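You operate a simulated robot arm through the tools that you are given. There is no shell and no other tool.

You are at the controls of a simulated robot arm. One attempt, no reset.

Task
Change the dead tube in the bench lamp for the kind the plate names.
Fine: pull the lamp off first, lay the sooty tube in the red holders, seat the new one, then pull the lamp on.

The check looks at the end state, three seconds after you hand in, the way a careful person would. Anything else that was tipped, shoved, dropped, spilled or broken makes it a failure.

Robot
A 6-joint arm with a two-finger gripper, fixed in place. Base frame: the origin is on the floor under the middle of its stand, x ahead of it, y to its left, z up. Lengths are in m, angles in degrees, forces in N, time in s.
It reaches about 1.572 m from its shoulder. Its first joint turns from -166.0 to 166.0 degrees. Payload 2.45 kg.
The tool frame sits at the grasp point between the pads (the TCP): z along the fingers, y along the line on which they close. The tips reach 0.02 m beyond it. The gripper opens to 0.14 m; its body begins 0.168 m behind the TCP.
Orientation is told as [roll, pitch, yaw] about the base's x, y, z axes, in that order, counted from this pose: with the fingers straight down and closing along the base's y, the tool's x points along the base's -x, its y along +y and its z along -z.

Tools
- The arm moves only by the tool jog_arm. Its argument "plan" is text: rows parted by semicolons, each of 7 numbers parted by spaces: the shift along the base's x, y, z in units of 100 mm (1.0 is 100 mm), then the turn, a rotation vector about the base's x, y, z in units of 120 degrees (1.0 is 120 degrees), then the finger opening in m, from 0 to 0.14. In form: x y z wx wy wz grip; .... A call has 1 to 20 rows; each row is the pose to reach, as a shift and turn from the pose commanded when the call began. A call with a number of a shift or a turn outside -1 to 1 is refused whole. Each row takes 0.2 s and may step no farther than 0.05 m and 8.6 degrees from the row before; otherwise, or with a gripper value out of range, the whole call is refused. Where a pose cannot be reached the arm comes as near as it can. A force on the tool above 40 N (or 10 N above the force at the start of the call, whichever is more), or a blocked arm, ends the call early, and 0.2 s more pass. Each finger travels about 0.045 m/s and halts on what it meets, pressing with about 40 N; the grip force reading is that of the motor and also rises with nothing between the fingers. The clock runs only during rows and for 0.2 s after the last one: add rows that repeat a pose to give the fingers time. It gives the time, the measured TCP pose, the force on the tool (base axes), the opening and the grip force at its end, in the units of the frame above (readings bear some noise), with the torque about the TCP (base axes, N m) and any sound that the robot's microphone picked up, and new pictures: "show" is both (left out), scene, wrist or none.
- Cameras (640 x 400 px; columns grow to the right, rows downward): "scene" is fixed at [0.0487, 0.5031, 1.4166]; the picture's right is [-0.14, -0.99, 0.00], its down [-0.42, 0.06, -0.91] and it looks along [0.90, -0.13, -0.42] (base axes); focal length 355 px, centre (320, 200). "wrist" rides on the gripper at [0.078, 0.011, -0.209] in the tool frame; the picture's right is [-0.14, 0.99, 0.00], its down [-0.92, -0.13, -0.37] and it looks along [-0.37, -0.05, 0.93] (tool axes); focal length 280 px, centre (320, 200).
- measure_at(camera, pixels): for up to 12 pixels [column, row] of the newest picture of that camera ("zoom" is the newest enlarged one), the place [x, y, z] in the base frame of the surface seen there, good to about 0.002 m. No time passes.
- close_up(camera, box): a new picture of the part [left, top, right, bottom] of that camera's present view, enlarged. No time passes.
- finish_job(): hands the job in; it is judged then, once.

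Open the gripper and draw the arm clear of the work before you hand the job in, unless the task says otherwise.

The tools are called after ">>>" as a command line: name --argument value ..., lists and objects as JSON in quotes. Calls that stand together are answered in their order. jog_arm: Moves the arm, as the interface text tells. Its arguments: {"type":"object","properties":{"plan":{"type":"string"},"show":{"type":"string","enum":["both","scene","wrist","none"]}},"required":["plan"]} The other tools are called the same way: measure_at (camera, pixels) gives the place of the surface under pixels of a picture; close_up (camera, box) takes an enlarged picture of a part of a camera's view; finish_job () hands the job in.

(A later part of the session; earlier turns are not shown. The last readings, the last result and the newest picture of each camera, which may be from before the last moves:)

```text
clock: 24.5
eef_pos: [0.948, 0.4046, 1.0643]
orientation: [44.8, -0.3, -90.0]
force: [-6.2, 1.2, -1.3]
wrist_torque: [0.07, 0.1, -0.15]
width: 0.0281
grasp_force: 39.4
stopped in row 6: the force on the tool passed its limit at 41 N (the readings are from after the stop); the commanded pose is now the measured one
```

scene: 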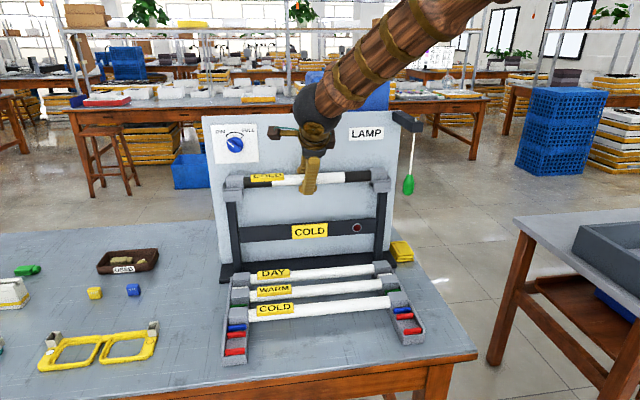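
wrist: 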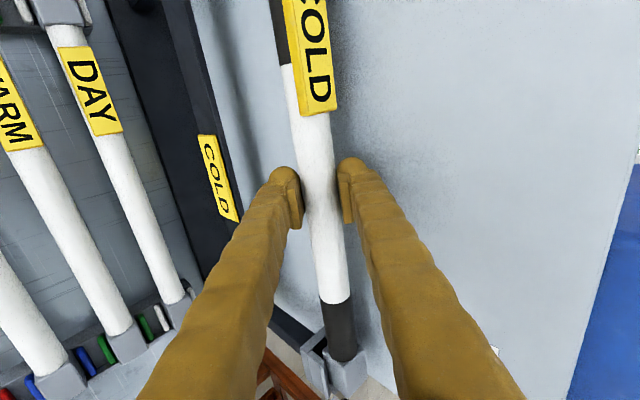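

The tool rose 12 mm and the force then peaked at 41 N. I'll look at both sockets to see whether the caps have lifted out of the clips.

>>> close_up --camera "scene" --box '[215, 165, 279, 205]'

>>> close_up --camera "scene" --box '[350, 160, 414, 200]'

>>> close_up --camera "wrist" --box '[280, 300, 400, 400]'

```text
10.00 times, centred on (247, 185) of scene
```

zoom: 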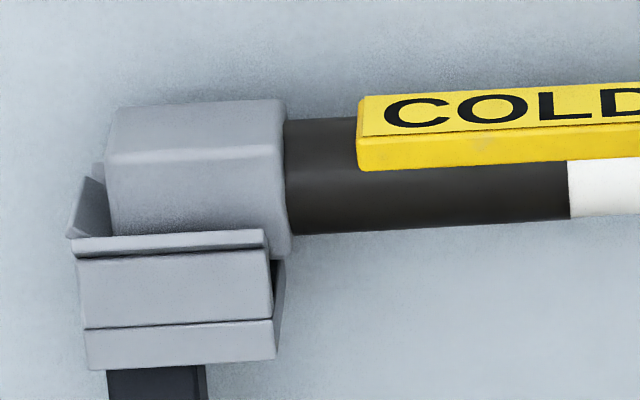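

```text
10.00 times, centred on (382, 180) of scene
```

zoom: 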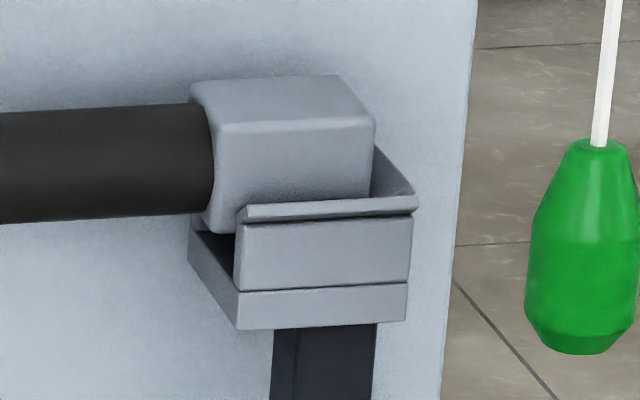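

```text
4.00 times, centred on (340, 350) of wrist
```

zoom: 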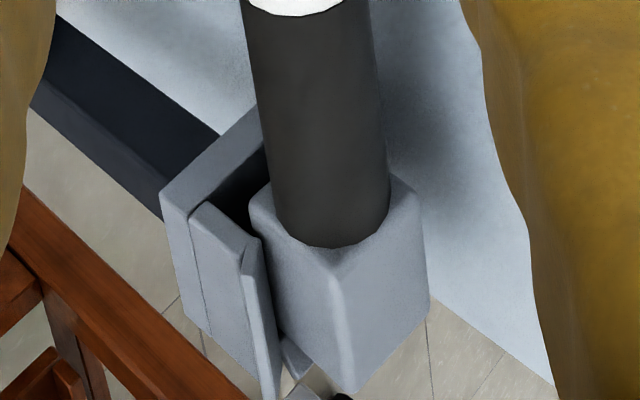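

Both caps have risen evenly by about 13 mm and the forces are back near zero. I'll keep lifting straight up.

>>> jog_arm --plan "-0.005 0 0.03 0 0 0 0.015; -0.005 0 0.06 0 0 0 0.015; -0.005 0 0.09 0 0 0 0.015; -0.005 0 0.12 0 0 0 0.015; -0.005 0 0.15 0 0 0 0.015; -0.005 0 0.18 0 0 0 0.015"

```text
clock: 25.9
eef_pos: [0.9498, 0.4044, 1.0834]
orientation: [44.8, -0.3, -90.0]
force: [-0.1, 0.1, -2.0]
wrist_torque: [0.04, 0.0, 0.0]
width: 0.0277
grasp_force: 40.0
```

scene: 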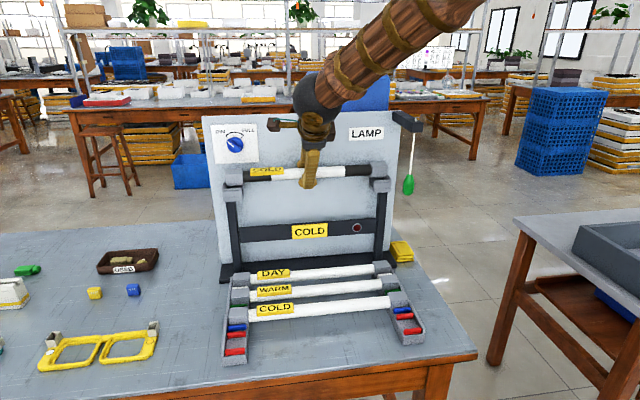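
wrist: 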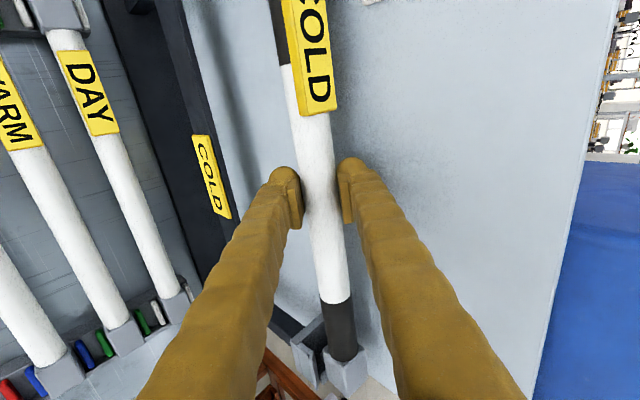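

The tube is free (only −2 N of weight). I'll raise it another 40 mm to clear the clips, then draw it back from the panel.

>>> jog_arm --plan "0 0 0.15 0 0 0 0.015; 0 0 0.3 0 0 0 0.015; 0 0 0.4 0 0 0 0.015; -0.15 0 0.4 0 0 0 0.015; -0.35 0 0.4 0 0 0 0.015; -0.55 0 0.4 0 0 0 0.015; -0.75 0 0.4 0 0 0 0.015; -0.95 0 0.4 0 0 0 0.015; -0.95 0 0.4 0 0 0 0.015"

```text
clock: 27.9
eef_pos: [0.853, 0.4049, 1.1235]
orientation: [44.8, -0.4, -90.0]
force: [0.2, 0.2, -0.9]
wrist_torque: [0.02, 0.01, 0.01]
width: 0.0279
grasp_force: 40.2
```

scene: 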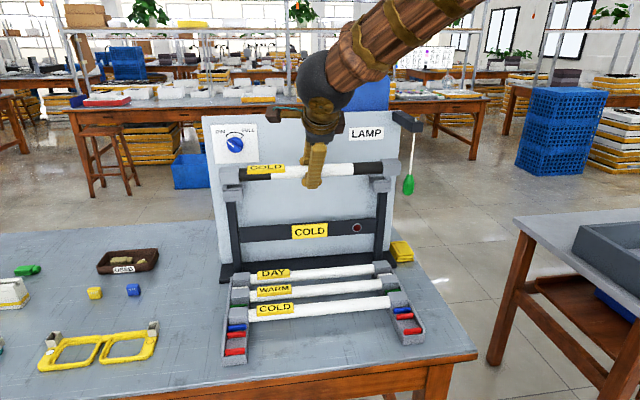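
wrist: 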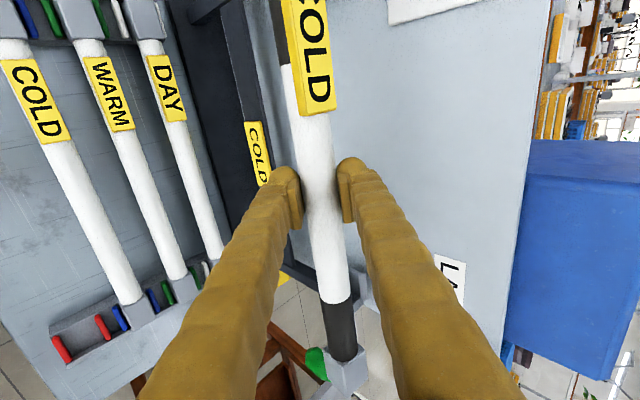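

The tube is clear of the lamp, held level, and the empty sockets are visible. I'll carry it back over the rack at a safe height.

>>> jog_arm --plan "-0.2 0 -0.1 0 0 0 0.015; -0.4 0 -0.2 0 0 0 0.015; -0.6 0 -0.3 0 0 0 0.015; -0.8 0 -0.4 0 0 0 0.015; -1.0 0 -0.5 0 0 0 0.015; -1.0 0 -0.5 0 0 0 0.015" --show "none"

>>> jog_arm --plan "-0.2 0 -0.1 0 0 0 0.015; -0.4 0 -0.2 0 0 0 0.015; -0.6 0 -0.3 0 0 0 0.015; -0.8 0 -0.4 0 0 0 0.015; -1.0 0 -0.5 0 0 0 0.015; -1.0 0 -0.5 0 0 0 0.015"

```text
clock: 29.3
eef_pos: [0.7645, 0.401, 1.0918]
orientation: [43.4, -0.5, -89.5]
force: [0.0, -0.6, -1.3]
wrist_torque: [0.0, 0.03, -0.02]
width: 0.0277
grasp_force: 39.5
out of reach, approached as far as the arm can: row 4, 5, 6
```

```text
clock: 30.7
eef_pos: [0.6848, 0.3916, 1.0847]
orientation: [41.0, -0.9, -88.5]
force: [0.8, -0.3, -1.3]
wrist_torque: [-0.01, 0.01, -0.01]
width: 0.0277
grasp_force: 40.4
out of reach, approached as far as the arm can: row 1, 2, 3, 4, 5, 6
```

scene: 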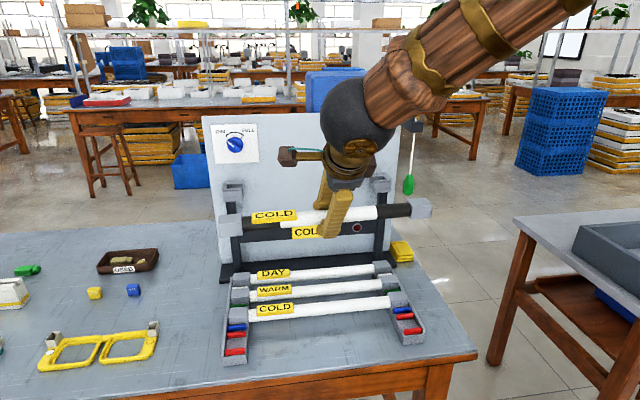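
wrist: 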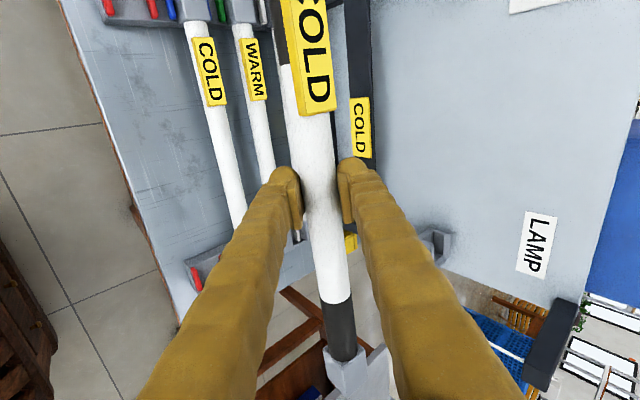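

The arm reports out of reach near x<0.77 at this height and tilt, so I need to understand why before lowering. I'll measure points on the wrist ball and forearm to work out the arm's configuration, and the rack layout again.

>>> measure_at --camera "scene" --pixels '[[355, 110], [340, 95], [360, 130], [375, 75], [400, 85], [440, 60], [480, 40], [520, 30], [560, 5], [470, 20], [350, 155], [345, 180]]'

>>> close_up --camera "scene" --box '[200, 0, 640, 275]'

```text
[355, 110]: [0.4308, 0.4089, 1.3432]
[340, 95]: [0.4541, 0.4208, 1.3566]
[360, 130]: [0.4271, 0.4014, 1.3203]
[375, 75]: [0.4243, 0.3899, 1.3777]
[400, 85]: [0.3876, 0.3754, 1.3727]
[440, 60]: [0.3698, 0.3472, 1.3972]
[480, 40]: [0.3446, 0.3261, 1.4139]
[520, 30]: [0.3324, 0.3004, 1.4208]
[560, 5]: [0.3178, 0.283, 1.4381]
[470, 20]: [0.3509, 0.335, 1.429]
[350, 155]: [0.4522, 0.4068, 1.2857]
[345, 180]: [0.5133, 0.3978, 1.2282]
```

```text
1.45 times, centred on (420, 138) of scene
```

zoom: 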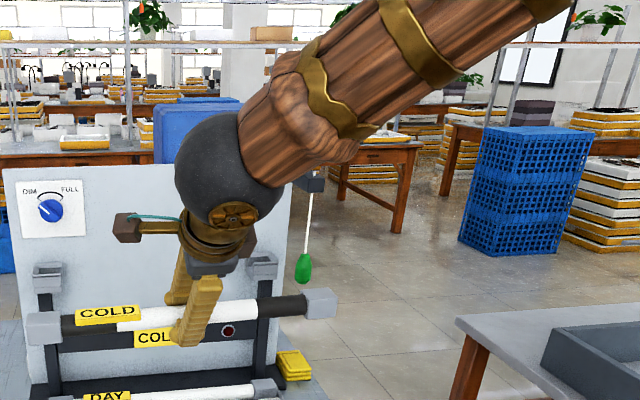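

The orientation error (about 1.7° short around the finger axis) suggests the last wrist joint is saturating at yaw −90; yaw +90 should sit much nearer its mid-range. The cleanest fix is to set this tube back in the lamp sockets, flip the hand 180°, and regrasp, so I'll carry it back to the front of the lamp.

>>> jog_arm --plan "0.2 0.02 0.08 0.0015 -0.008 -0.003 0.015; 0.4 0.05 0.16 0.003 -0.016 -0.006 0.015; 0.6 0.08 0.24 0.0045 -0.024 -0.009 0.015; 0.8 0.1 0.32 0.006 -0.0325 -0.0125 0.015; 1.0 0.124 0.373 0.006 -0.0325 -0.0125 0.015; 1.0 0.124 0.373 0.006 -0.0325 -0.0125 0.015" --show "none"

```text
clock: 32.1
eef_pos: [0.7864, 0.4053, 1.121]
orientation: [44.9, -0.1, -90.0]
force: [0.2, 0.0, -1.1]
wrist_torque: [0.03, 0.01, -0.04]
width: 0.0276
grasp_force: 40.0
```

Back at θ=44.9°, yaw −90 without saturation. I'll move over the lamp sockets at clear height.

>>> jog_arm --plan "0.3 0 0 0 0 0 0.015; 0.6 0 0 0 0 0 0.015; 0.8 0 0 0 0 0 0.015; 1.0 0 0 0 0 0 0.015; 1.0 0 0 0 0 0 0.015" --show "none"

>>> jog_arm --plan "0.2 0 0 0 0 0 0.015; 0.4 0 0 0 0 0 0.015; 0.55 -0.01 0 0 0 0 0.015; 0.63 -0.01 0 0 0 0 0.015; 0.63 -0.01 0 0 0 0 0.015"

```text
clock: 33.3
eef_pos: [0.8874, 0.4039, 1.1211]
orientation: [44.9, -0.1, -90.0]
force: [-1.4, -0.4, -1.1]
wrist_torque: [-0.01, 0.0, 0.0]
width: 0.0277
grasp_force: 40.0
```

```text
clock: 34.5
eef_pos: [0.9484, 0.4042, 1.1237]
orientation: [44.9, 0.0, -90.0]
force: [0.0, 1.1, -1.2]
wrist_torque: [0.02, 0.05, 0.0]
width: 0.0273
grasp_force: 40.0
```

scene: 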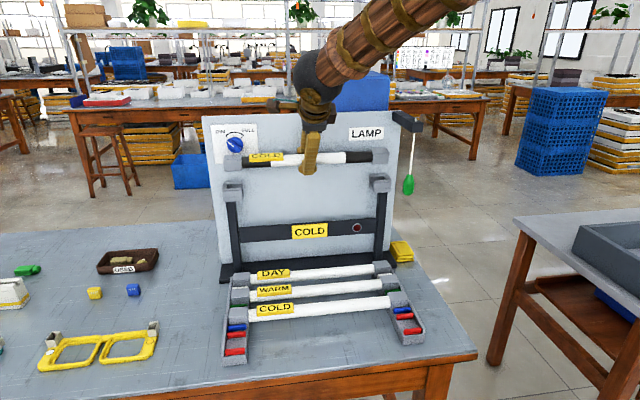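
wrist: 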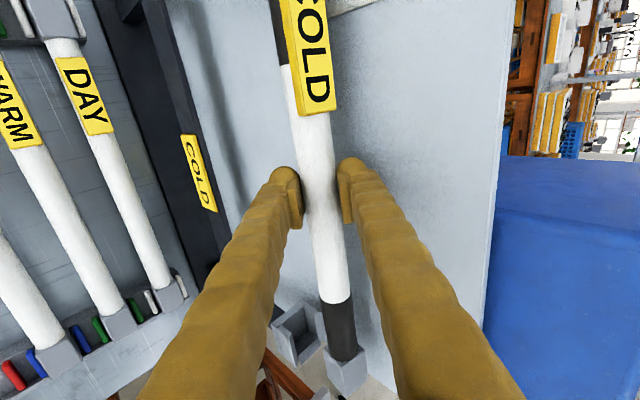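

The tube is over the sockets. I'll take close-ups of both empty sockets under the caps, and measure cap and socket positions for alignment.

>>> close_up --camera "scene" --box '[210, 140, 290, 200]'

>>> close_up --camera "scene" --box '[340, 140, 420, 200]'

>>> close_up --camera "wrist" --box '[250, 280, 390, 400]'

>>> measure_at --camera "scene" --pixels '[[234, 162], [233, 155], [379, 156], [379, 150], [340, 157], [265, 160], [234, 189], [233, 195], [235, 184], [381, 183], [381, 190], [378, 178]]'

```text
6.67 times, centred on (250, 170) of scene
```

zoom: 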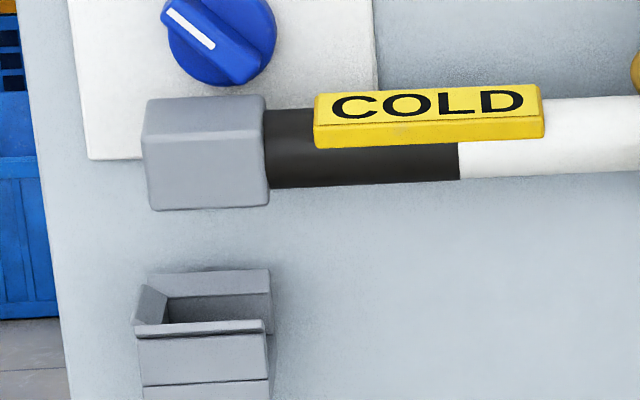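

```text
6.67 times, centred on (380, 170) of scene
```

zoom: 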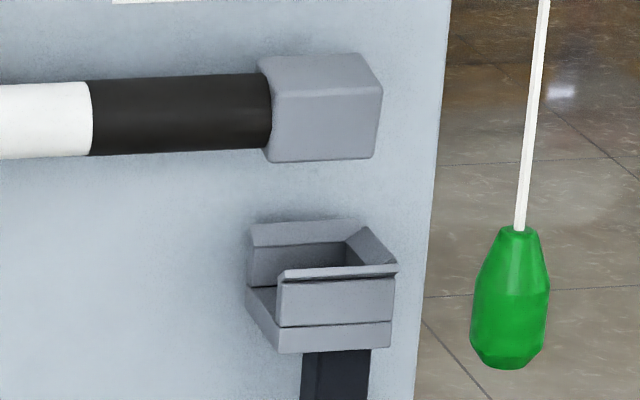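

```text
3.33 times, centred on (320, 340) of wrist
```

zoom: 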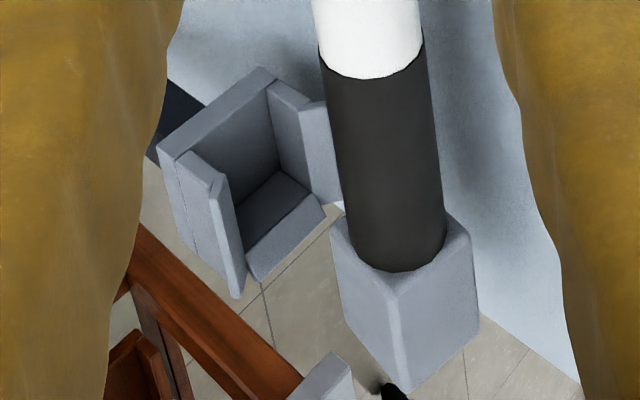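

```text
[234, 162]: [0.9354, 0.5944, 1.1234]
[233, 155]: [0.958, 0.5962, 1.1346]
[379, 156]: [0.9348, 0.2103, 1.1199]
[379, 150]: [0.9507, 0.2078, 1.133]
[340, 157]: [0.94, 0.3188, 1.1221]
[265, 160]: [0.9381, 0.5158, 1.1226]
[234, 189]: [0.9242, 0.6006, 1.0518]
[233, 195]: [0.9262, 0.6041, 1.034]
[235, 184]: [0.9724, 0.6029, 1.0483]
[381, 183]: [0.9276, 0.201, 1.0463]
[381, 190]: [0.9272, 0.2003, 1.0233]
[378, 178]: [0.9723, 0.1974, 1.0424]
```

The caps line up with the sockets (cap front x≈0.935, same as when it was seated). I'll lower most of the way and then insert in small steps.

>>> jog_arm --plan "0 0 -0.12 0 0 0 0.015; 0 0 -0.24 0 0 0 0.015; 0 0 -0.34 0 0 0 0.015; 0 0 -0.4 0 0 0 0.015; 0 0 -0.4 0 0 0 0.015" --show "scene"

>>> close_up --camera "scene" --box '[210, 150, 290, 210]'

>>> close_up --camera "scene" --box '[340, 150, 420, 210]'

```text
clock: 35.7
eef_pos: [0.9492, 0.4018, 1.0808]
orientation: [44.9, -0.1, -90.0]
force: [1.3, -0.2, -1.6]
wrist_torque: [0.03, 0.02, 0.0]
width: 0.0275
grasp_force: 39.9
```

scene: 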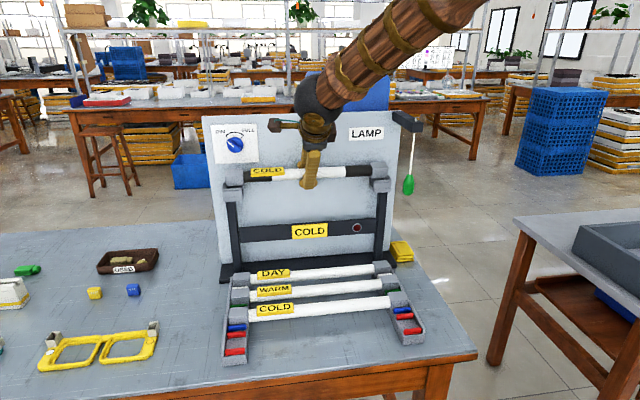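

```text
6.67 times, centred on (250, 180) of scene
```

zoom: 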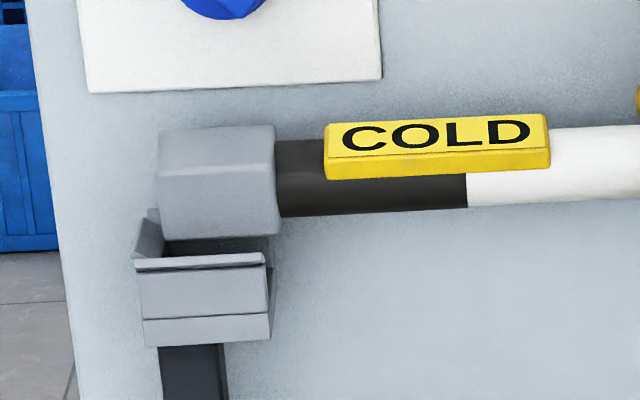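

```text
6.67 times, centred on (380, 180) of scene
```

zoom: 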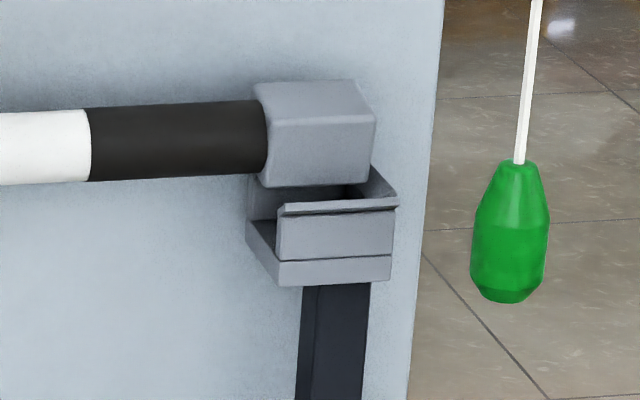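

Caps are aligned just above the clips with no load. I'll insert downward in 3 mm steps.

>>> jog_arm --plan "0 0 -0.04 0 0 0 0.015; 0 0 -0.08 0 0 0 0.015; 0 0 -0.12 0 0 0 0.015; 0 0 -0.15 0 0 0 0.015; 0 0 -0.18 0 0 0 0.015; 0 0 -0.21 0 0 0 0.015; 0 0 -0.24 0 0 0 0.015" --show "none"

```text
clock: 37.4
eef_pos: [0.9505, 0.4029, 1.0614]
orientation: [45.2, 0.1, -90.0]
force: [5.3, 0.3, 1.0]
wrist_torque: [0.29, -0.03, -0.35]
width: 0.0251
grasp_force: 39.3
stopped in row 7: the force on the tool passed its limit at 43 N (the readings are from after the stop); the commanded pose is now the measured one
```

Stopped at 43 N with about 9 mm to go, and the grip width changed from 27.7 to 25.1 mm, so the tube may have shifted in the pads. I'll look before continuing.

>>> jog_arm --plan "0 0 0 0 0 0 0.015"

>>> close_up --camera "scene" --box '[210, 150, 290, 210]'

>>> close_up --camera "scene" --box '[340, 150, 420, 210]'

>>> close_up --camera "wrist" --box '[240, 100, 400, 240]'

>>> close_up --camera "scene" --box '[270, 100, 350, 200]'

```text
clock: 37.8
eef_pos: [0.9506, 0.4037, 1.0609]
orientation: [45.1, 0.0, -90.0]
force: [6.7, -0.8, 2.9]
wrist_torque: [0.39, -0.03, -0.34]
width: 0.0254
grasp_force: 40.5
```

scene: 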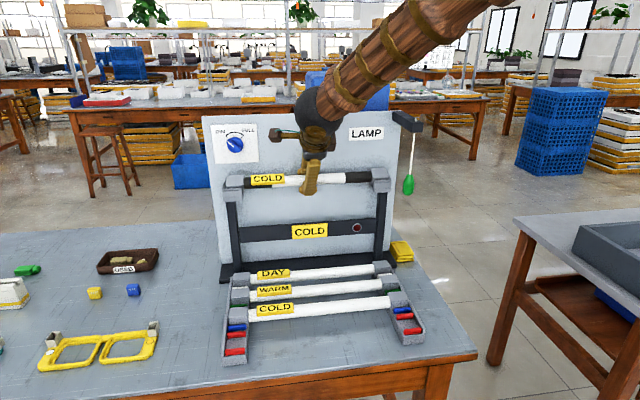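
wrist: 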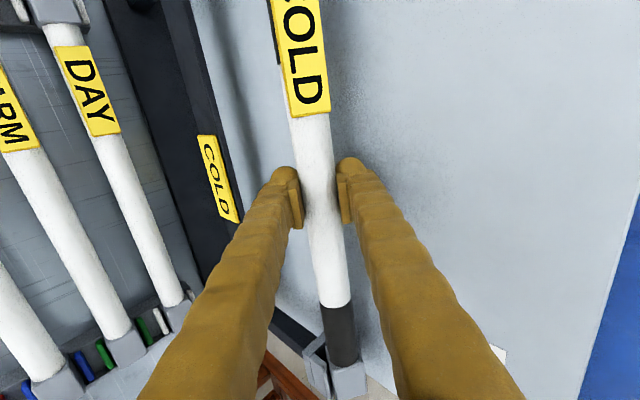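

```text
6.67 times, centred on (250, 180) of scene
```

zoom: 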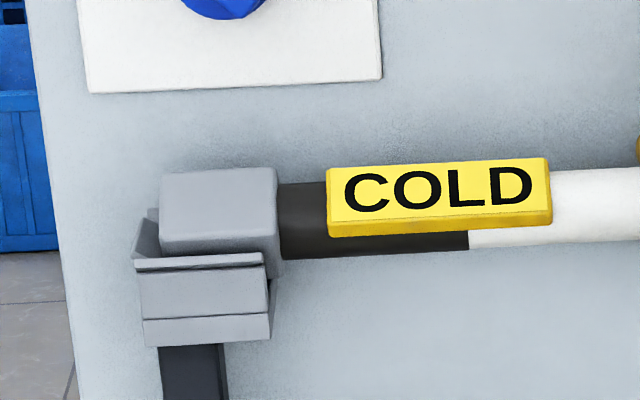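

```text
6.67 times, centred on (380, 180) of scene
```

zoom: 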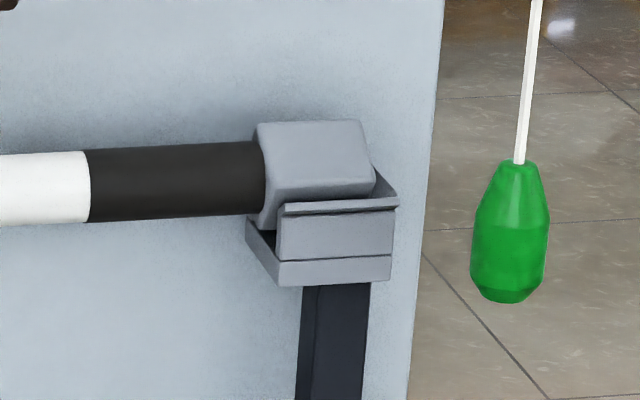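

```text
2.86 times, centred on (320, 170) of wrist
```

zoom: 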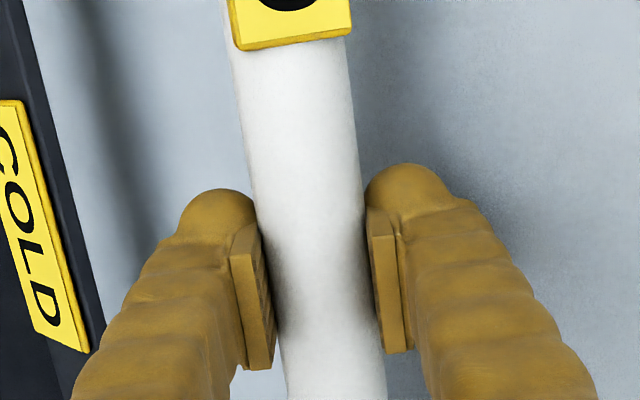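

```text
4.00 times, centred on (310, 150) of scene
```

zoom: 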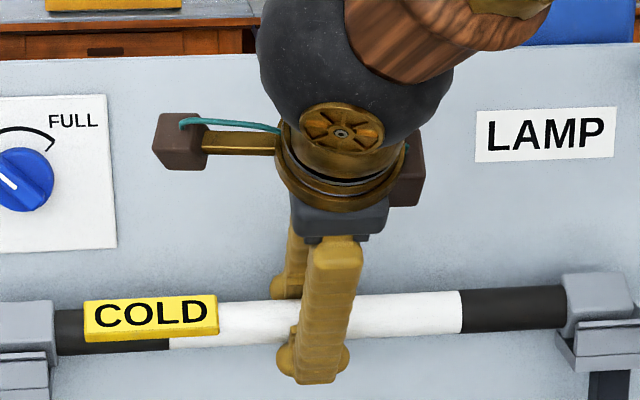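

The tube rolled about 20° in the pads (the label now faces forward), so pushing it in while gripped at 45° is poor. Better method: release it in the clip mouths, then press it down from above with closed fingertips, which I'll also use for the new tube. I'll release here and back out along the approach line.

>>> jog_arm --plan "0 0 0 0 0 0 0.028; 0 0 0 0 0 0 0.034; 0 0 0 0 0 0 0.042; 0 0 0 0 0 0 0.042" --show "scene"

>>> close_up --camera "scene" --box '[200, 120, 440, 270]'

```text
clock: 38.8
eef_pos: [0.9503, 0.4026, 1.0603]
orientation: [45.2, -0.1, -90.0]
force: [0.1, -0.2, 0.5]
wrist_torque: [-0.01, -0.01, 0.02]
width: 0.042
grasp_force: 0.0
```

scene: 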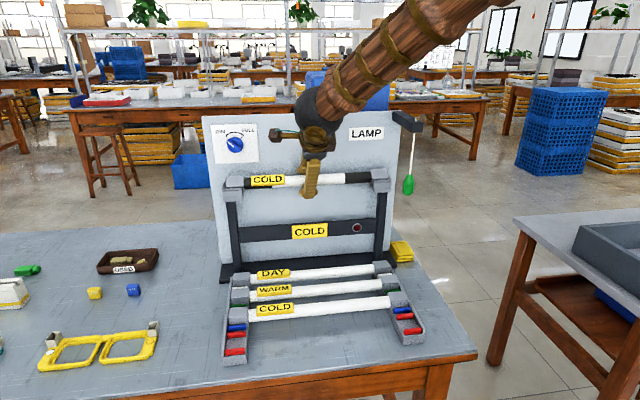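

```text
2.67 times, centred on (320, 195) of scene
```

zoom: 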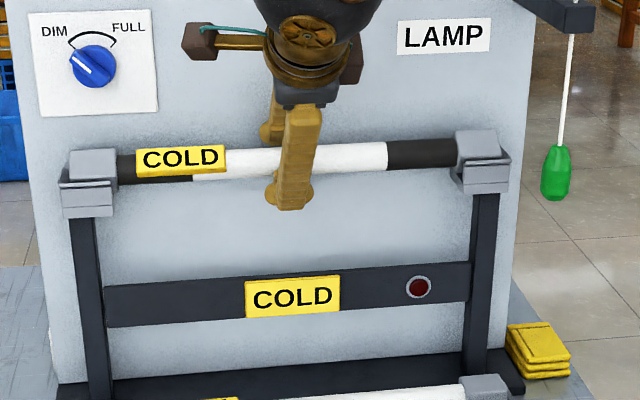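

Released cleanly with no panel contact; the tube rests in the clip mouths. Backing out along the tool axis.

>>> jog_arm --plan "-0.1 0 0.1 0 0 0 0.042; -0.2 0 0.2 0 0 0 0.042; -0.4 0 0.4 0 0 0 0.042; -0.6 0 0.6 0 0 0 0.042; -0.85 0 0.85 0 0 0 0.042; -0.85 0 0.85 0 0 0 0.042"

>>> close_up --camera "scene" --box '[200, 120, 440, 270]'

>>> close_up --camera "wrist" --box '[240, 0, 400, 100]'

```text
clock: 40.2
eef_pos: [0.8644, 0.4041, 1.1453]
orientation: [45.1, 0.1, -90.0]
force: [-0.6, 0.3, 0.6]
wrist_torque: [0.02, 0.03, -0.03]
width: 0.0421
grasp_force: 0.0
```

scene: 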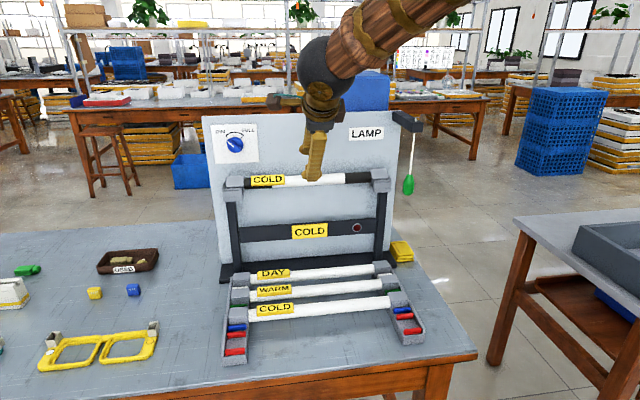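
wrist: 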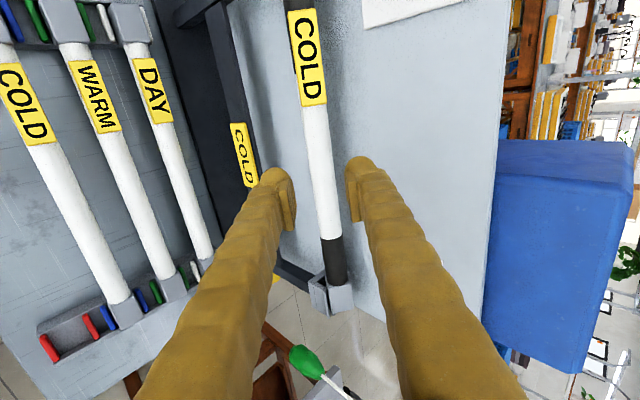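

```text
2.67 times, centred on (320, 195) of scene
```

zoom: 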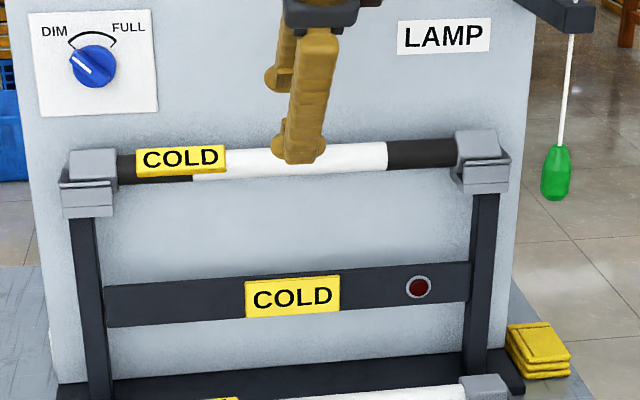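

```text
4.00 times, centred on (320, 50) of wrist
```

zoom: 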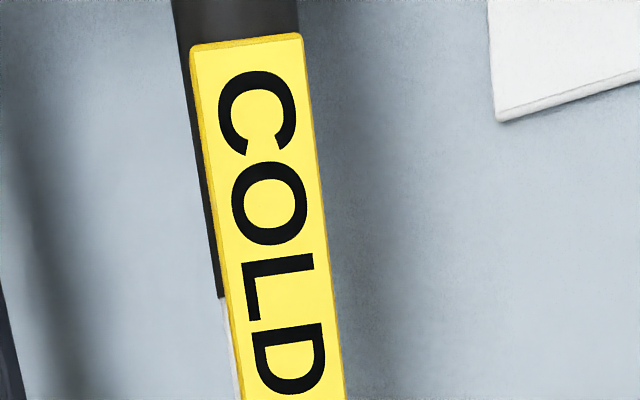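

The tube sits in the clip mouths, still tilted toward the front. I'll bring the hand upright, then yaw it 90° so I can press down from above with closed fingers.

>>> jog_arm --plan "-0.1 0 0.1 0 0.0625 0 0.042; -0.2 0 0.2 0 0.125 0 0.042; -0.3 0 0.3 0 0.1875 0 0.042; -0.4 0 0.4 0 0.25 0 0.03; -0.5 0 0.5 0 0.3125 0 0.015; -0.5 0 0.6 0 0.375 0 0.0; -0.5 0 0.6 0 0.375 0 0.0" --show "none"

>>> jog_arm --plan "0 0 0 0 0 0.0625 0; 0 0 0 0 0 0.125 0; 0 0 0 0 0 0.1875 0; 0 0 0 0 0 0.25 0; 0 0 0 0 0 0.3125 0; 0 0 0 0 0 0.375 0; 0 0 0 0 0 0.4375 0; 0 0 0 0 0 0.5 0; 0 0 0 0 0 0.5625 0; 0 0 0 0 0 0.625 0; 0 0 0 0 0 0.6875 0; 0 0 0 0 0 0.75 0; 0 0 0 0 0 0.75 0"

```text
clock: 41.8
eef_pos: [0.8152, 0.4029, 1.2047]
orientation: [0.2, 0.0, -90.0]
force: [-0.7, -0.7, 0.4]
wrist_torque: [0.01, -0.02, -0.02]
width: 0.0
grasp_force: 28.5
```

```text
clock: 44.6
eef_pos: [0.8151, 0.4042, 1.2055]
orientation: [0.1, 0.0, 0.1]
force: [0.0, -0.1, -0.8]
wrist_torque: [0.01, 0.0, -0.01]
width: 0.0002
grasp_force: 29.1
```

scene: 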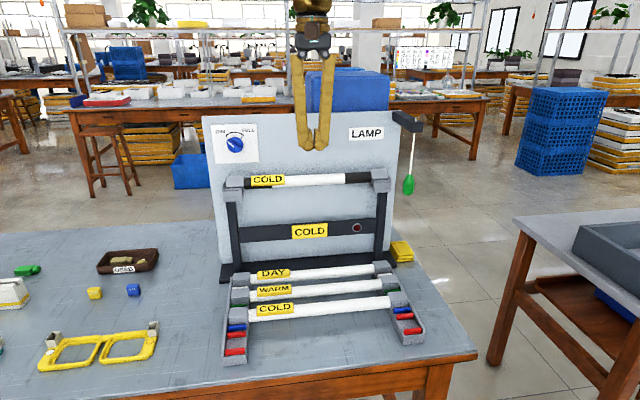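
wrist: 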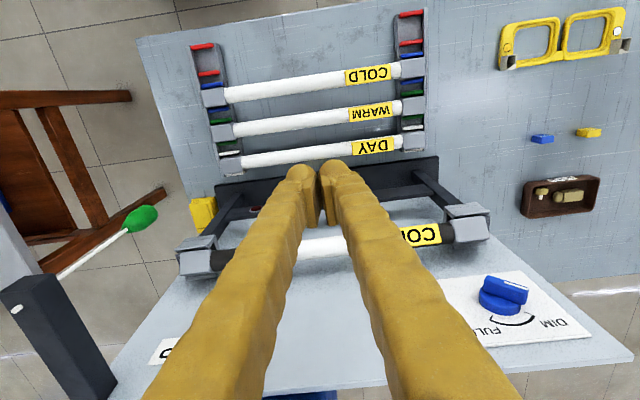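

Fingers are closed and vertical at yaw 0. I'll measure the current tube height, cap tops and the panel's top edge before moving over the tube.

>>> measure_at --camera "scene" --pixels '[[280, 118], [260, 122], [340, 125], [268, 180], [340, 180], [360, 179], [235, 182], [234, 178], [379, 174], [380, 171], [236, 186], [381, 180]]'

>>> measure_at --camera "wrist" --pixels '[[320, 243], [330, 247], [322, 238], [425, 233], [465, 215], [470, 228], [200, 255], [195, 265], [300, 330], [380, 325], [290, 375], [440, 300]]'

>>> close_up --camera "wrist" --box '[380, 180, 508, 260]'

>>> close_up --camera "wrist" --box '[150, 210, 278, 290]'

```text
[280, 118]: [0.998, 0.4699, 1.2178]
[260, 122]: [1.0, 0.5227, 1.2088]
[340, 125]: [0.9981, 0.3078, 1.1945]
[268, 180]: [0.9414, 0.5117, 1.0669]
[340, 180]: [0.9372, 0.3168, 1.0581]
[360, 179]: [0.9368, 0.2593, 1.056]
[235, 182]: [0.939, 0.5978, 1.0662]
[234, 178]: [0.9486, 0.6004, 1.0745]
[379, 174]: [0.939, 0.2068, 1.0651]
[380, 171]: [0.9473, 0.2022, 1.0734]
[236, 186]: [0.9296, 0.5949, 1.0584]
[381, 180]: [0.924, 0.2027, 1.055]
```

```text
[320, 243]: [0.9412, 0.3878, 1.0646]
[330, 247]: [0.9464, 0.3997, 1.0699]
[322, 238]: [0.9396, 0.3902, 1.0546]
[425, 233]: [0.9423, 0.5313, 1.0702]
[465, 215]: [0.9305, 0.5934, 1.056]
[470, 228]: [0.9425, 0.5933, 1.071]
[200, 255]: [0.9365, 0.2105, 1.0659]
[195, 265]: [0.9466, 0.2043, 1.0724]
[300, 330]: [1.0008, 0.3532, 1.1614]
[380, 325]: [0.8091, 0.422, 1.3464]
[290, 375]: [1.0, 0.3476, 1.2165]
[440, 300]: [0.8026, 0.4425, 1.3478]
```

```text
5.00 times, centred on (444, 220) of wrist
```

zoom: 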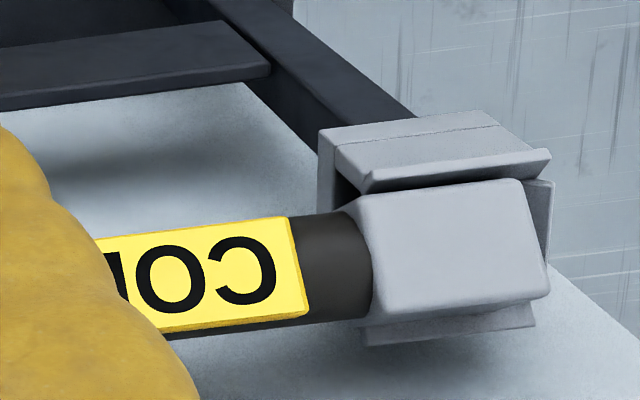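

```text
5.00 times, centred on (214, 250) of wrist
```

zoom: 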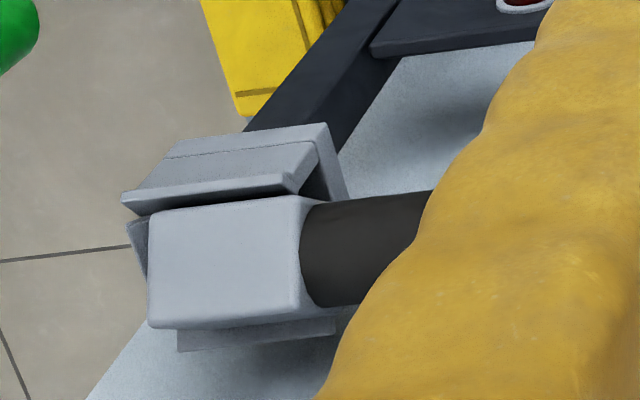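

The caps are wedged, tilted, with their back edge on the rear leaf, so pressing the middle would not square them. I'll measure the label face to get the exact tilt, so I can regrasp it at a matching angle and just lift it out.

>>> close_up --camera "scene" --box '[215, 165, 295, 205]'

```text
8.00 times, centred on (255, 185) of scene
```

zoom: 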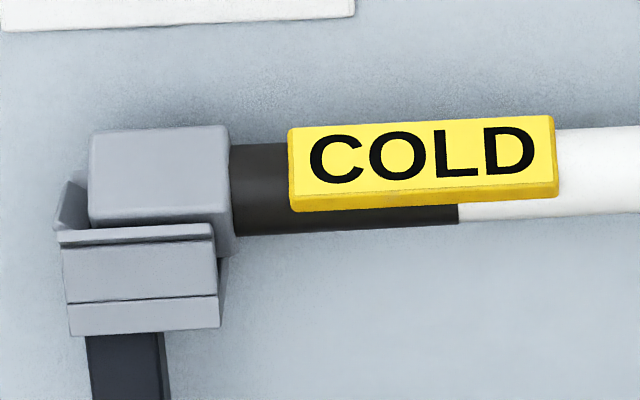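

>>> measure_at --camera "zoom" --pixels '[[305, 130], [305, 190], [305, 160], [430, 124], [430, 184], [530, 118], [530, 178], [150, 135], [150, 175], [150, 205], [200, 135], [200, 200]]'

>>> measure_at --camera "zoom" --pixels '[[350, 132], [350, 145], [350, 175], [350, 185], [480, 125], [480, 140], [480, 165], [480, 180], [120, 140], [120, 160], [120, 190], [120, 210]]'

```text
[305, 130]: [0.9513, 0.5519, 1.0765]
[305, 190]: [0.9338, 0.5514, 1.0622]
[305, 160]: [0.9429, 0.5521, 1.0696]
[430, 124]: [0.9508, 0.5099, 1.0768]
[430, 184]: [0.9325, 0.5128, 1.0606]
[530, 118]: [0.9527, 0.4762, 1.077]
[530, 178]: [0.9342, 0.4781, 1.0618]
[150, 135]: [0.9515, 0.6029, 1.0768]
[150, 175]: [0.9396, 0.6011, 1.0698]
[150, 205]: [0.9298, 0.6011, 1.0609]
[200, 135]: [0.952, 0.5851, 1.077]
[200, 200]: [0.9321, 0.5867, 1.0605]
```

```text
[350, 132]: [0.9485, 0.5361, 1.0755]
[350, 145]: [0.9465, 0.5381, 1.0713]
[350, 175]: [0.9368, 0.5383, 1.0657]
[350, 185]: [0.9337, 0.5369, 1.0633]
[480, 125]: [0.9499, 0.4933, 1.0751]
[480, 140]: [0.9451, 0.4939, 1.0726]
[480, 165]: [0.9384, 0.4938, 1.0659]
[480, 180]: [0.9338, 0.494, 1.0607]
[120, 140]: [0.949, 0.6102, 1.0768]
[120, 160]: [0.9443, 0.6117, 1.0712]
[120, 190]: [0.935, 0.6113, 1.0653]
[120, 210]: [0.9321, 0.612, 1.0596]
```

The tilt is about 40° (label face slope), tube axis now at (0.954, 1.056). I'll yaw the hand to +90 and tilt to θ=70°, so that after lifting, returning to θ=30° squares the tube for the rack. First the yaw.

>>> jog_arm --plan "0 0 0 0 0 0.0625 0.0; 0 0 0 0 0 0.125 0.01; 0 0 0 0 0 0.1875 0.02; 0 0 0 0 0 0.25 0.03; 0 0 0 0 0 0.3125 0.045; 0 0 0 0 0 0.375 0.045; 0 0 0 0 0 0.4375 0.045; 0 0 0 0 0 0.5 0.045; 0 0 0 0 0 0.5625 0.045; 0 0 0 0 0 0.625 0.045; 0 0 0 0 0 0.6875 0.045; 0 0 0 0 0 0.75 0.045; 0 0 0 0 0 0.75 0.045" --show "none"

>>> jog_arm --plan "-0.05 0 -0.05 0 -0.065 0 0.045; -0.1 0 -0.1 0 -0.13 0 0.045; -0.1 0 -0.15 0 -0.195 0 0.045; -0.1 0 -0.2 0 -0.26 0 0.045; -0.1 0 -0.3 0 -0.325 0 0.045; -0.1 0 -0.4 0 -0.39 0 0.045; -0.1 0 -0.5 0 -0.455 0 0.045; -0.1 0 -0.6 0 -0.52 0 0.045; -0.1 0 -0.7 0 -0.583 0 0.045; -0.1 0 -0.8 0 -0.583 0 0.045; -0.1 0 -0.8 0 -0.583 0 0.045"

```text
clock: 47.4
eef_pos: [0.8156, 0.4026, 1.2054]
orientation: [0.0, 0.0, 90.0]
force: [-0.4, -0.1, 0.8]
wrist_torque: [0.01, -0.01, -0.01]
width: 0.0445
grasp_force: 0.1
```

```text
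clock: 49.8
eef_pos: [0.8068, 0.4033, 1.1251]
orientation: [-69.9, 0.0, 90.0]
force: [0.4, 0.3, 0.7]
wrist_torque: [0.01, 0.01, 0.02]
width: 0.0449
grasp_force: 0.0
```

scene: 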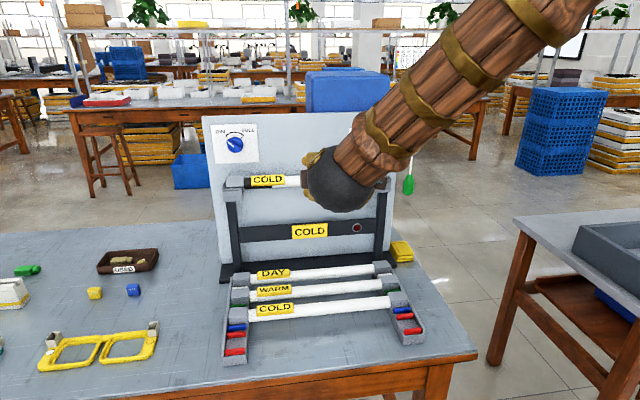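
wrist: 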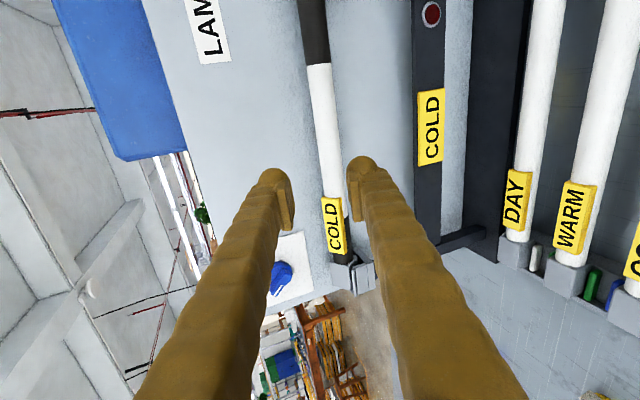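

Yaw +90 at θ=70° is reachable, and the tube sits between the fingers at about (328,150). I'll move to the pre-grasp point and check the alignment.

>>> jog_arm --plan "0.2 0 -0.15 0 0 0 0.045; 0.4 0 -0.25 0 0 0 0.045; 0.6 0 -0.35 0 0 0 0.045; 0.73 0 -0.42 0 0 0 0.045; 0.73 0 -0.42 0 0 0 0.045"

>>> measure_at --camera "wrist" --pixels '[[318, 150], [324, 150], [330, 150], [336, 150], [310, 120], [318, 120], [326, 120], [332, 120], [325, 180], [335, 180], [200, 120], [320, 190]]'

```text
clock: 51.0
eef_pos: [0.8791, 0.4033, 1.0841]
orientation: [-69.8, 0.0, 90.1]
force: [-0.2, 0.3, 0.2]
wrist_torque: [0.04, 0.01, 0.02]
width: 0.045
grasp_force: 0.1
```

scene: 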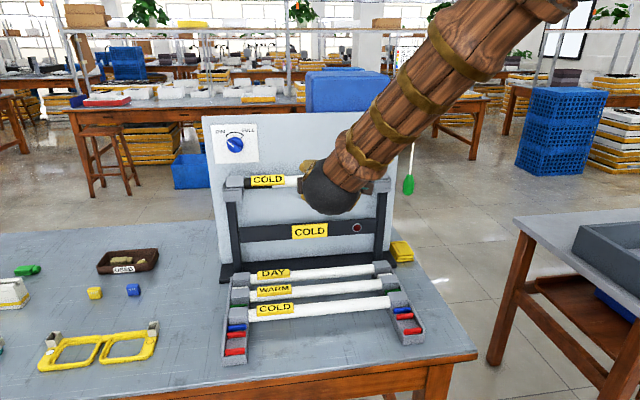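
wrist: 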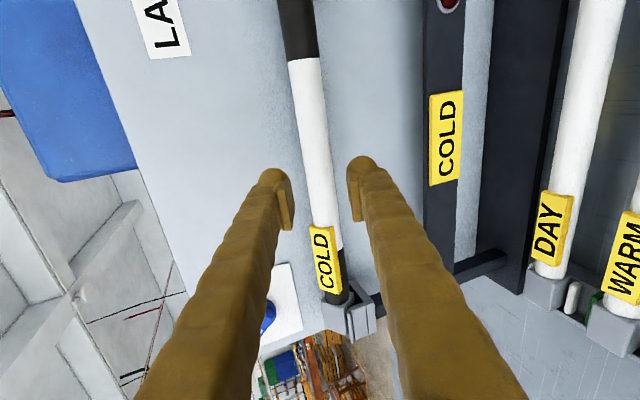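

```text
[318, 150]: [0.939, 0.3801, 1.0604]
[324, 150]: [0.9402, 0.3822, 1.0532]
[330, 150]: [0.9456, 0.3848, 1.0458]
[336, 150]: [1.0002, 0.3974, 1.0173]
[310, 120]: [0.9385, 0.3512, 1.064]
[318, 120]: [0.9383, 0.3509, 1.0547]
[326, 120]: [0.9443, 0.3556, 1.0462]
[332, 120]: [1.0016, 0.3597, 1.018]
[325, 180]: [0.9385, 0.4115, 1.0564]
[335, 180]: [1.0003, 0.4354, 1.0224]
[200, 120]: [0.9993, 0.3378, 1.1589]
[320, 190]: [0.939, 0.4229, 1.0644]
```

Tube axis is at about (0.953, 1.0575), directly on the tool axis. Advancing along it onto the tube.

>>> jog_arm --plan "0.2 0 -0.07 0 0 0 0.045; 0.4 0 -0.145 0 0 0 0.045; 0.55 0 -0.2 0 0 0 0.045; 0.66 0 -0.24 0 0 0 0.045; 0.73 0 -0.266 0 0 0 0.045; 0.73 0 -0.266 0 0 0 0.045" --show "wrist"

```text
clock: 52.4
eef_pos: [0.951, 0.4024, 1.0575]
orientation: [-69.8, 0.0, 90.1]
force: [0.2, -0.3, 0.0]
wrist_torque: [0.0, 0.0, -0.02]
width: 0.0451
grasp_force: 0.0
```

wrist: 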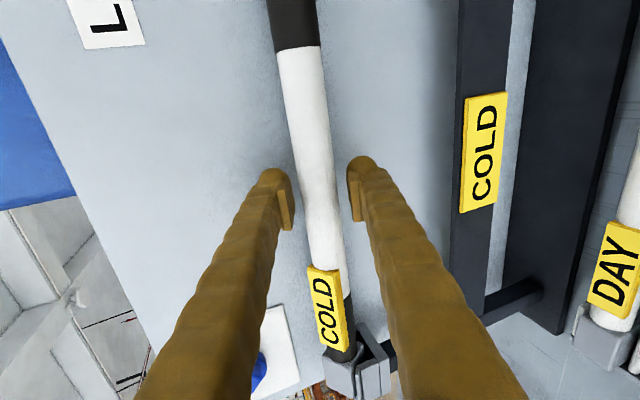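

No contact, tube centred between pads. Closing in stages.

>>> jog_arm --plan "0 0 0 0 0 0 0.038; 0 0 0 0 0 0 0.033; 0 0 0 0 0 0 0.03; 0 0 0 0 0 0 0.03" --show "none"

>>> jog_arm --plan "0 0 0 0 0 0 0.026; 0 0 0 0 0 0 0.02; 0 0 0 0 0 0 0.015; 0 0 0 0 0 0 0.015" --show "wrist"

```text
clock: 53.4
eef_pos: [0.9509, 0.4027, 1.0571]
orientation: [-69.8, 0.1, 90.0]
force: [0.5, 0.2, 0.0]
wrist_torque: [0.02, 0.01, 0.03]
width: 0.03
grasp_force: 0.1
```

```text
clock: 54.4
eef_pos: [0.9513, 0.4032, 1.0578]
orientation: [-69.9, 0.0, 90.0]
force: [5.8, 1.0, 4.5]
wrist_torque: [0.74, 0.05, -0.25]
width: 0.025
grasp_force: 40.4
```

wrist: 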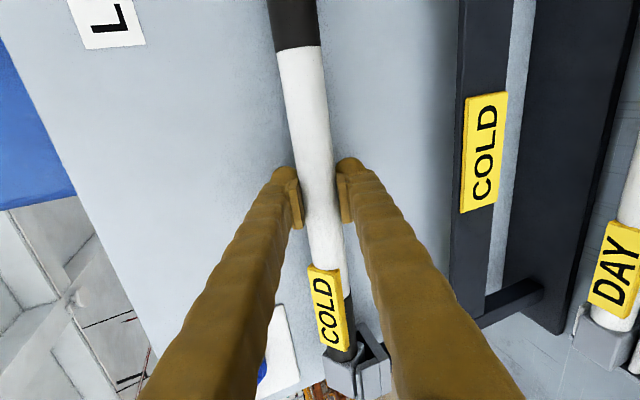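

Gripped (25 mm, 40 N) with small side loads. Lifting straight up in small steps.

>>> jog_arm --plan "0.0 0 0.03 0 0 0 0.015; 0.0 0 0.06 0 0 0 0.015; 0.0 0 0.09 0 0 0 0.015; 0.0 0 0.12 0 0 0 0.015; 0.0 0 0.15 0 0 0 0.015; 0.0 0 0.18 0 0 0 0.015"

```text
clock: 55.8
eef_pos: [0.9516, 0.402, 1.0747]
orientation: [-69.8, 0.0, 90.0]
force: [0.3, 0.0, -1.0]
wrist_torque: [0.02, -0.02, -0.02]
width: 0.0249
grasp_force: 39.9
```

scene: 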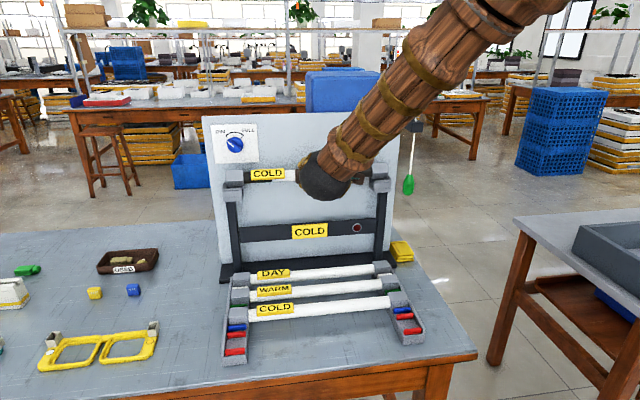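
wrist: 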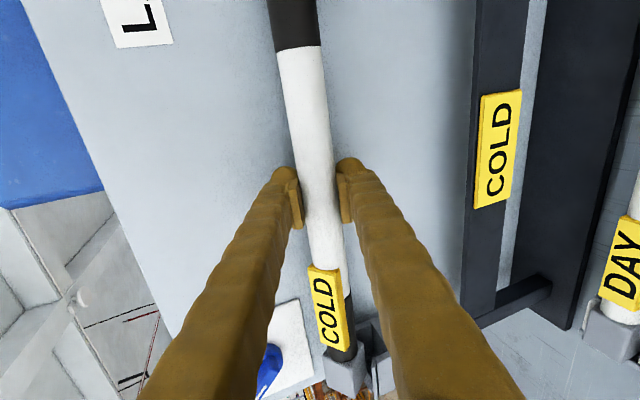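

Free again (−1 N, just weight). I'll raise, draw back from the panel and then rotate toward θ=30° so the label comes up.

>>> jog_arm --plan "0 0 0.2 0 0 0 0.015; 0 0 0.45 0 0 0 0.015; -0.2 0 0.5 0 0 0 0.015; -0.4 0 0.5 0 0 0 0.015; -0.6 0 0.5 0 0 0 0.015; -0.8 0 0.5 0 0 0 0.015; -1.0 0 0.5 0 0 0 0.015; -1.0 0 0.5 0 0 0 0.015" --show "none"

>>> jog_arm --plan "-0.1 0 0 0 0.056 0 0.015; -0.2 0 0 0 0.112 0 0.015; -0.3 0 0 0 0.167 0 0.015; -0.4 0 0 0 0.222 0 0.015; -0.5 0 0 0 0.278 0 0.015; -0.6 0 0 0 0.333 0 0.015; -0.6 0 0 0 0.333 0 0.015"

```text
clock: 57.6
eef_pos: [0.852, 0.4033, 1.1254]
orientation: [-69.8, 0.0, 90.0]
force: [0.1, 0.2, -1.2]
wrist_torque: [-0.02, 0.03, -0.02]
width: 0.0249
grasp_force: 40.0
```

```text
clock: 59.2
eef_pos: [0.7921, 0.4032, 1.1241]
orientation: [-29.9, 0.0, 90.0]
force: [0.8, 0.1, -1.3]
wrist_torque: [0.02, 0.06, 0.0]
width: 0.0255
grasp_force: 40.3
```

scene: 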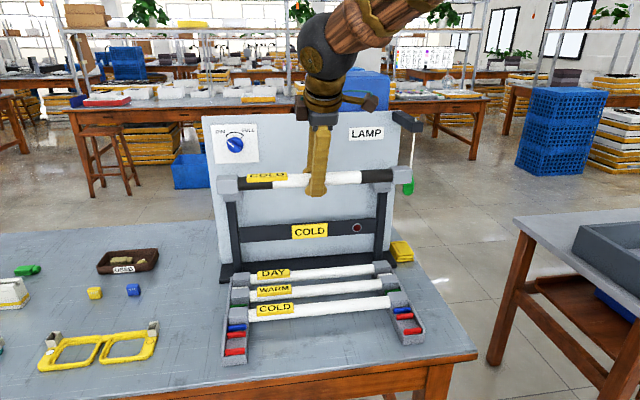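
wrist: 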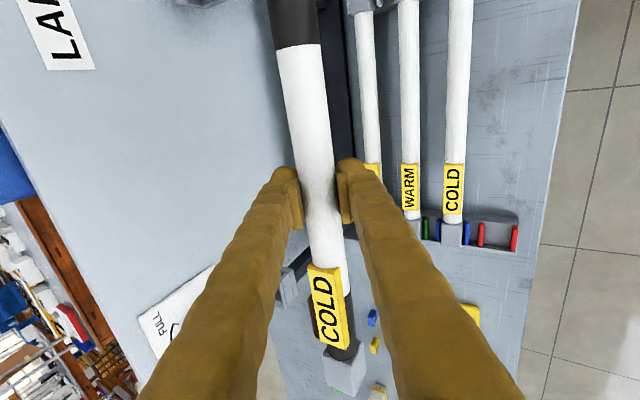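

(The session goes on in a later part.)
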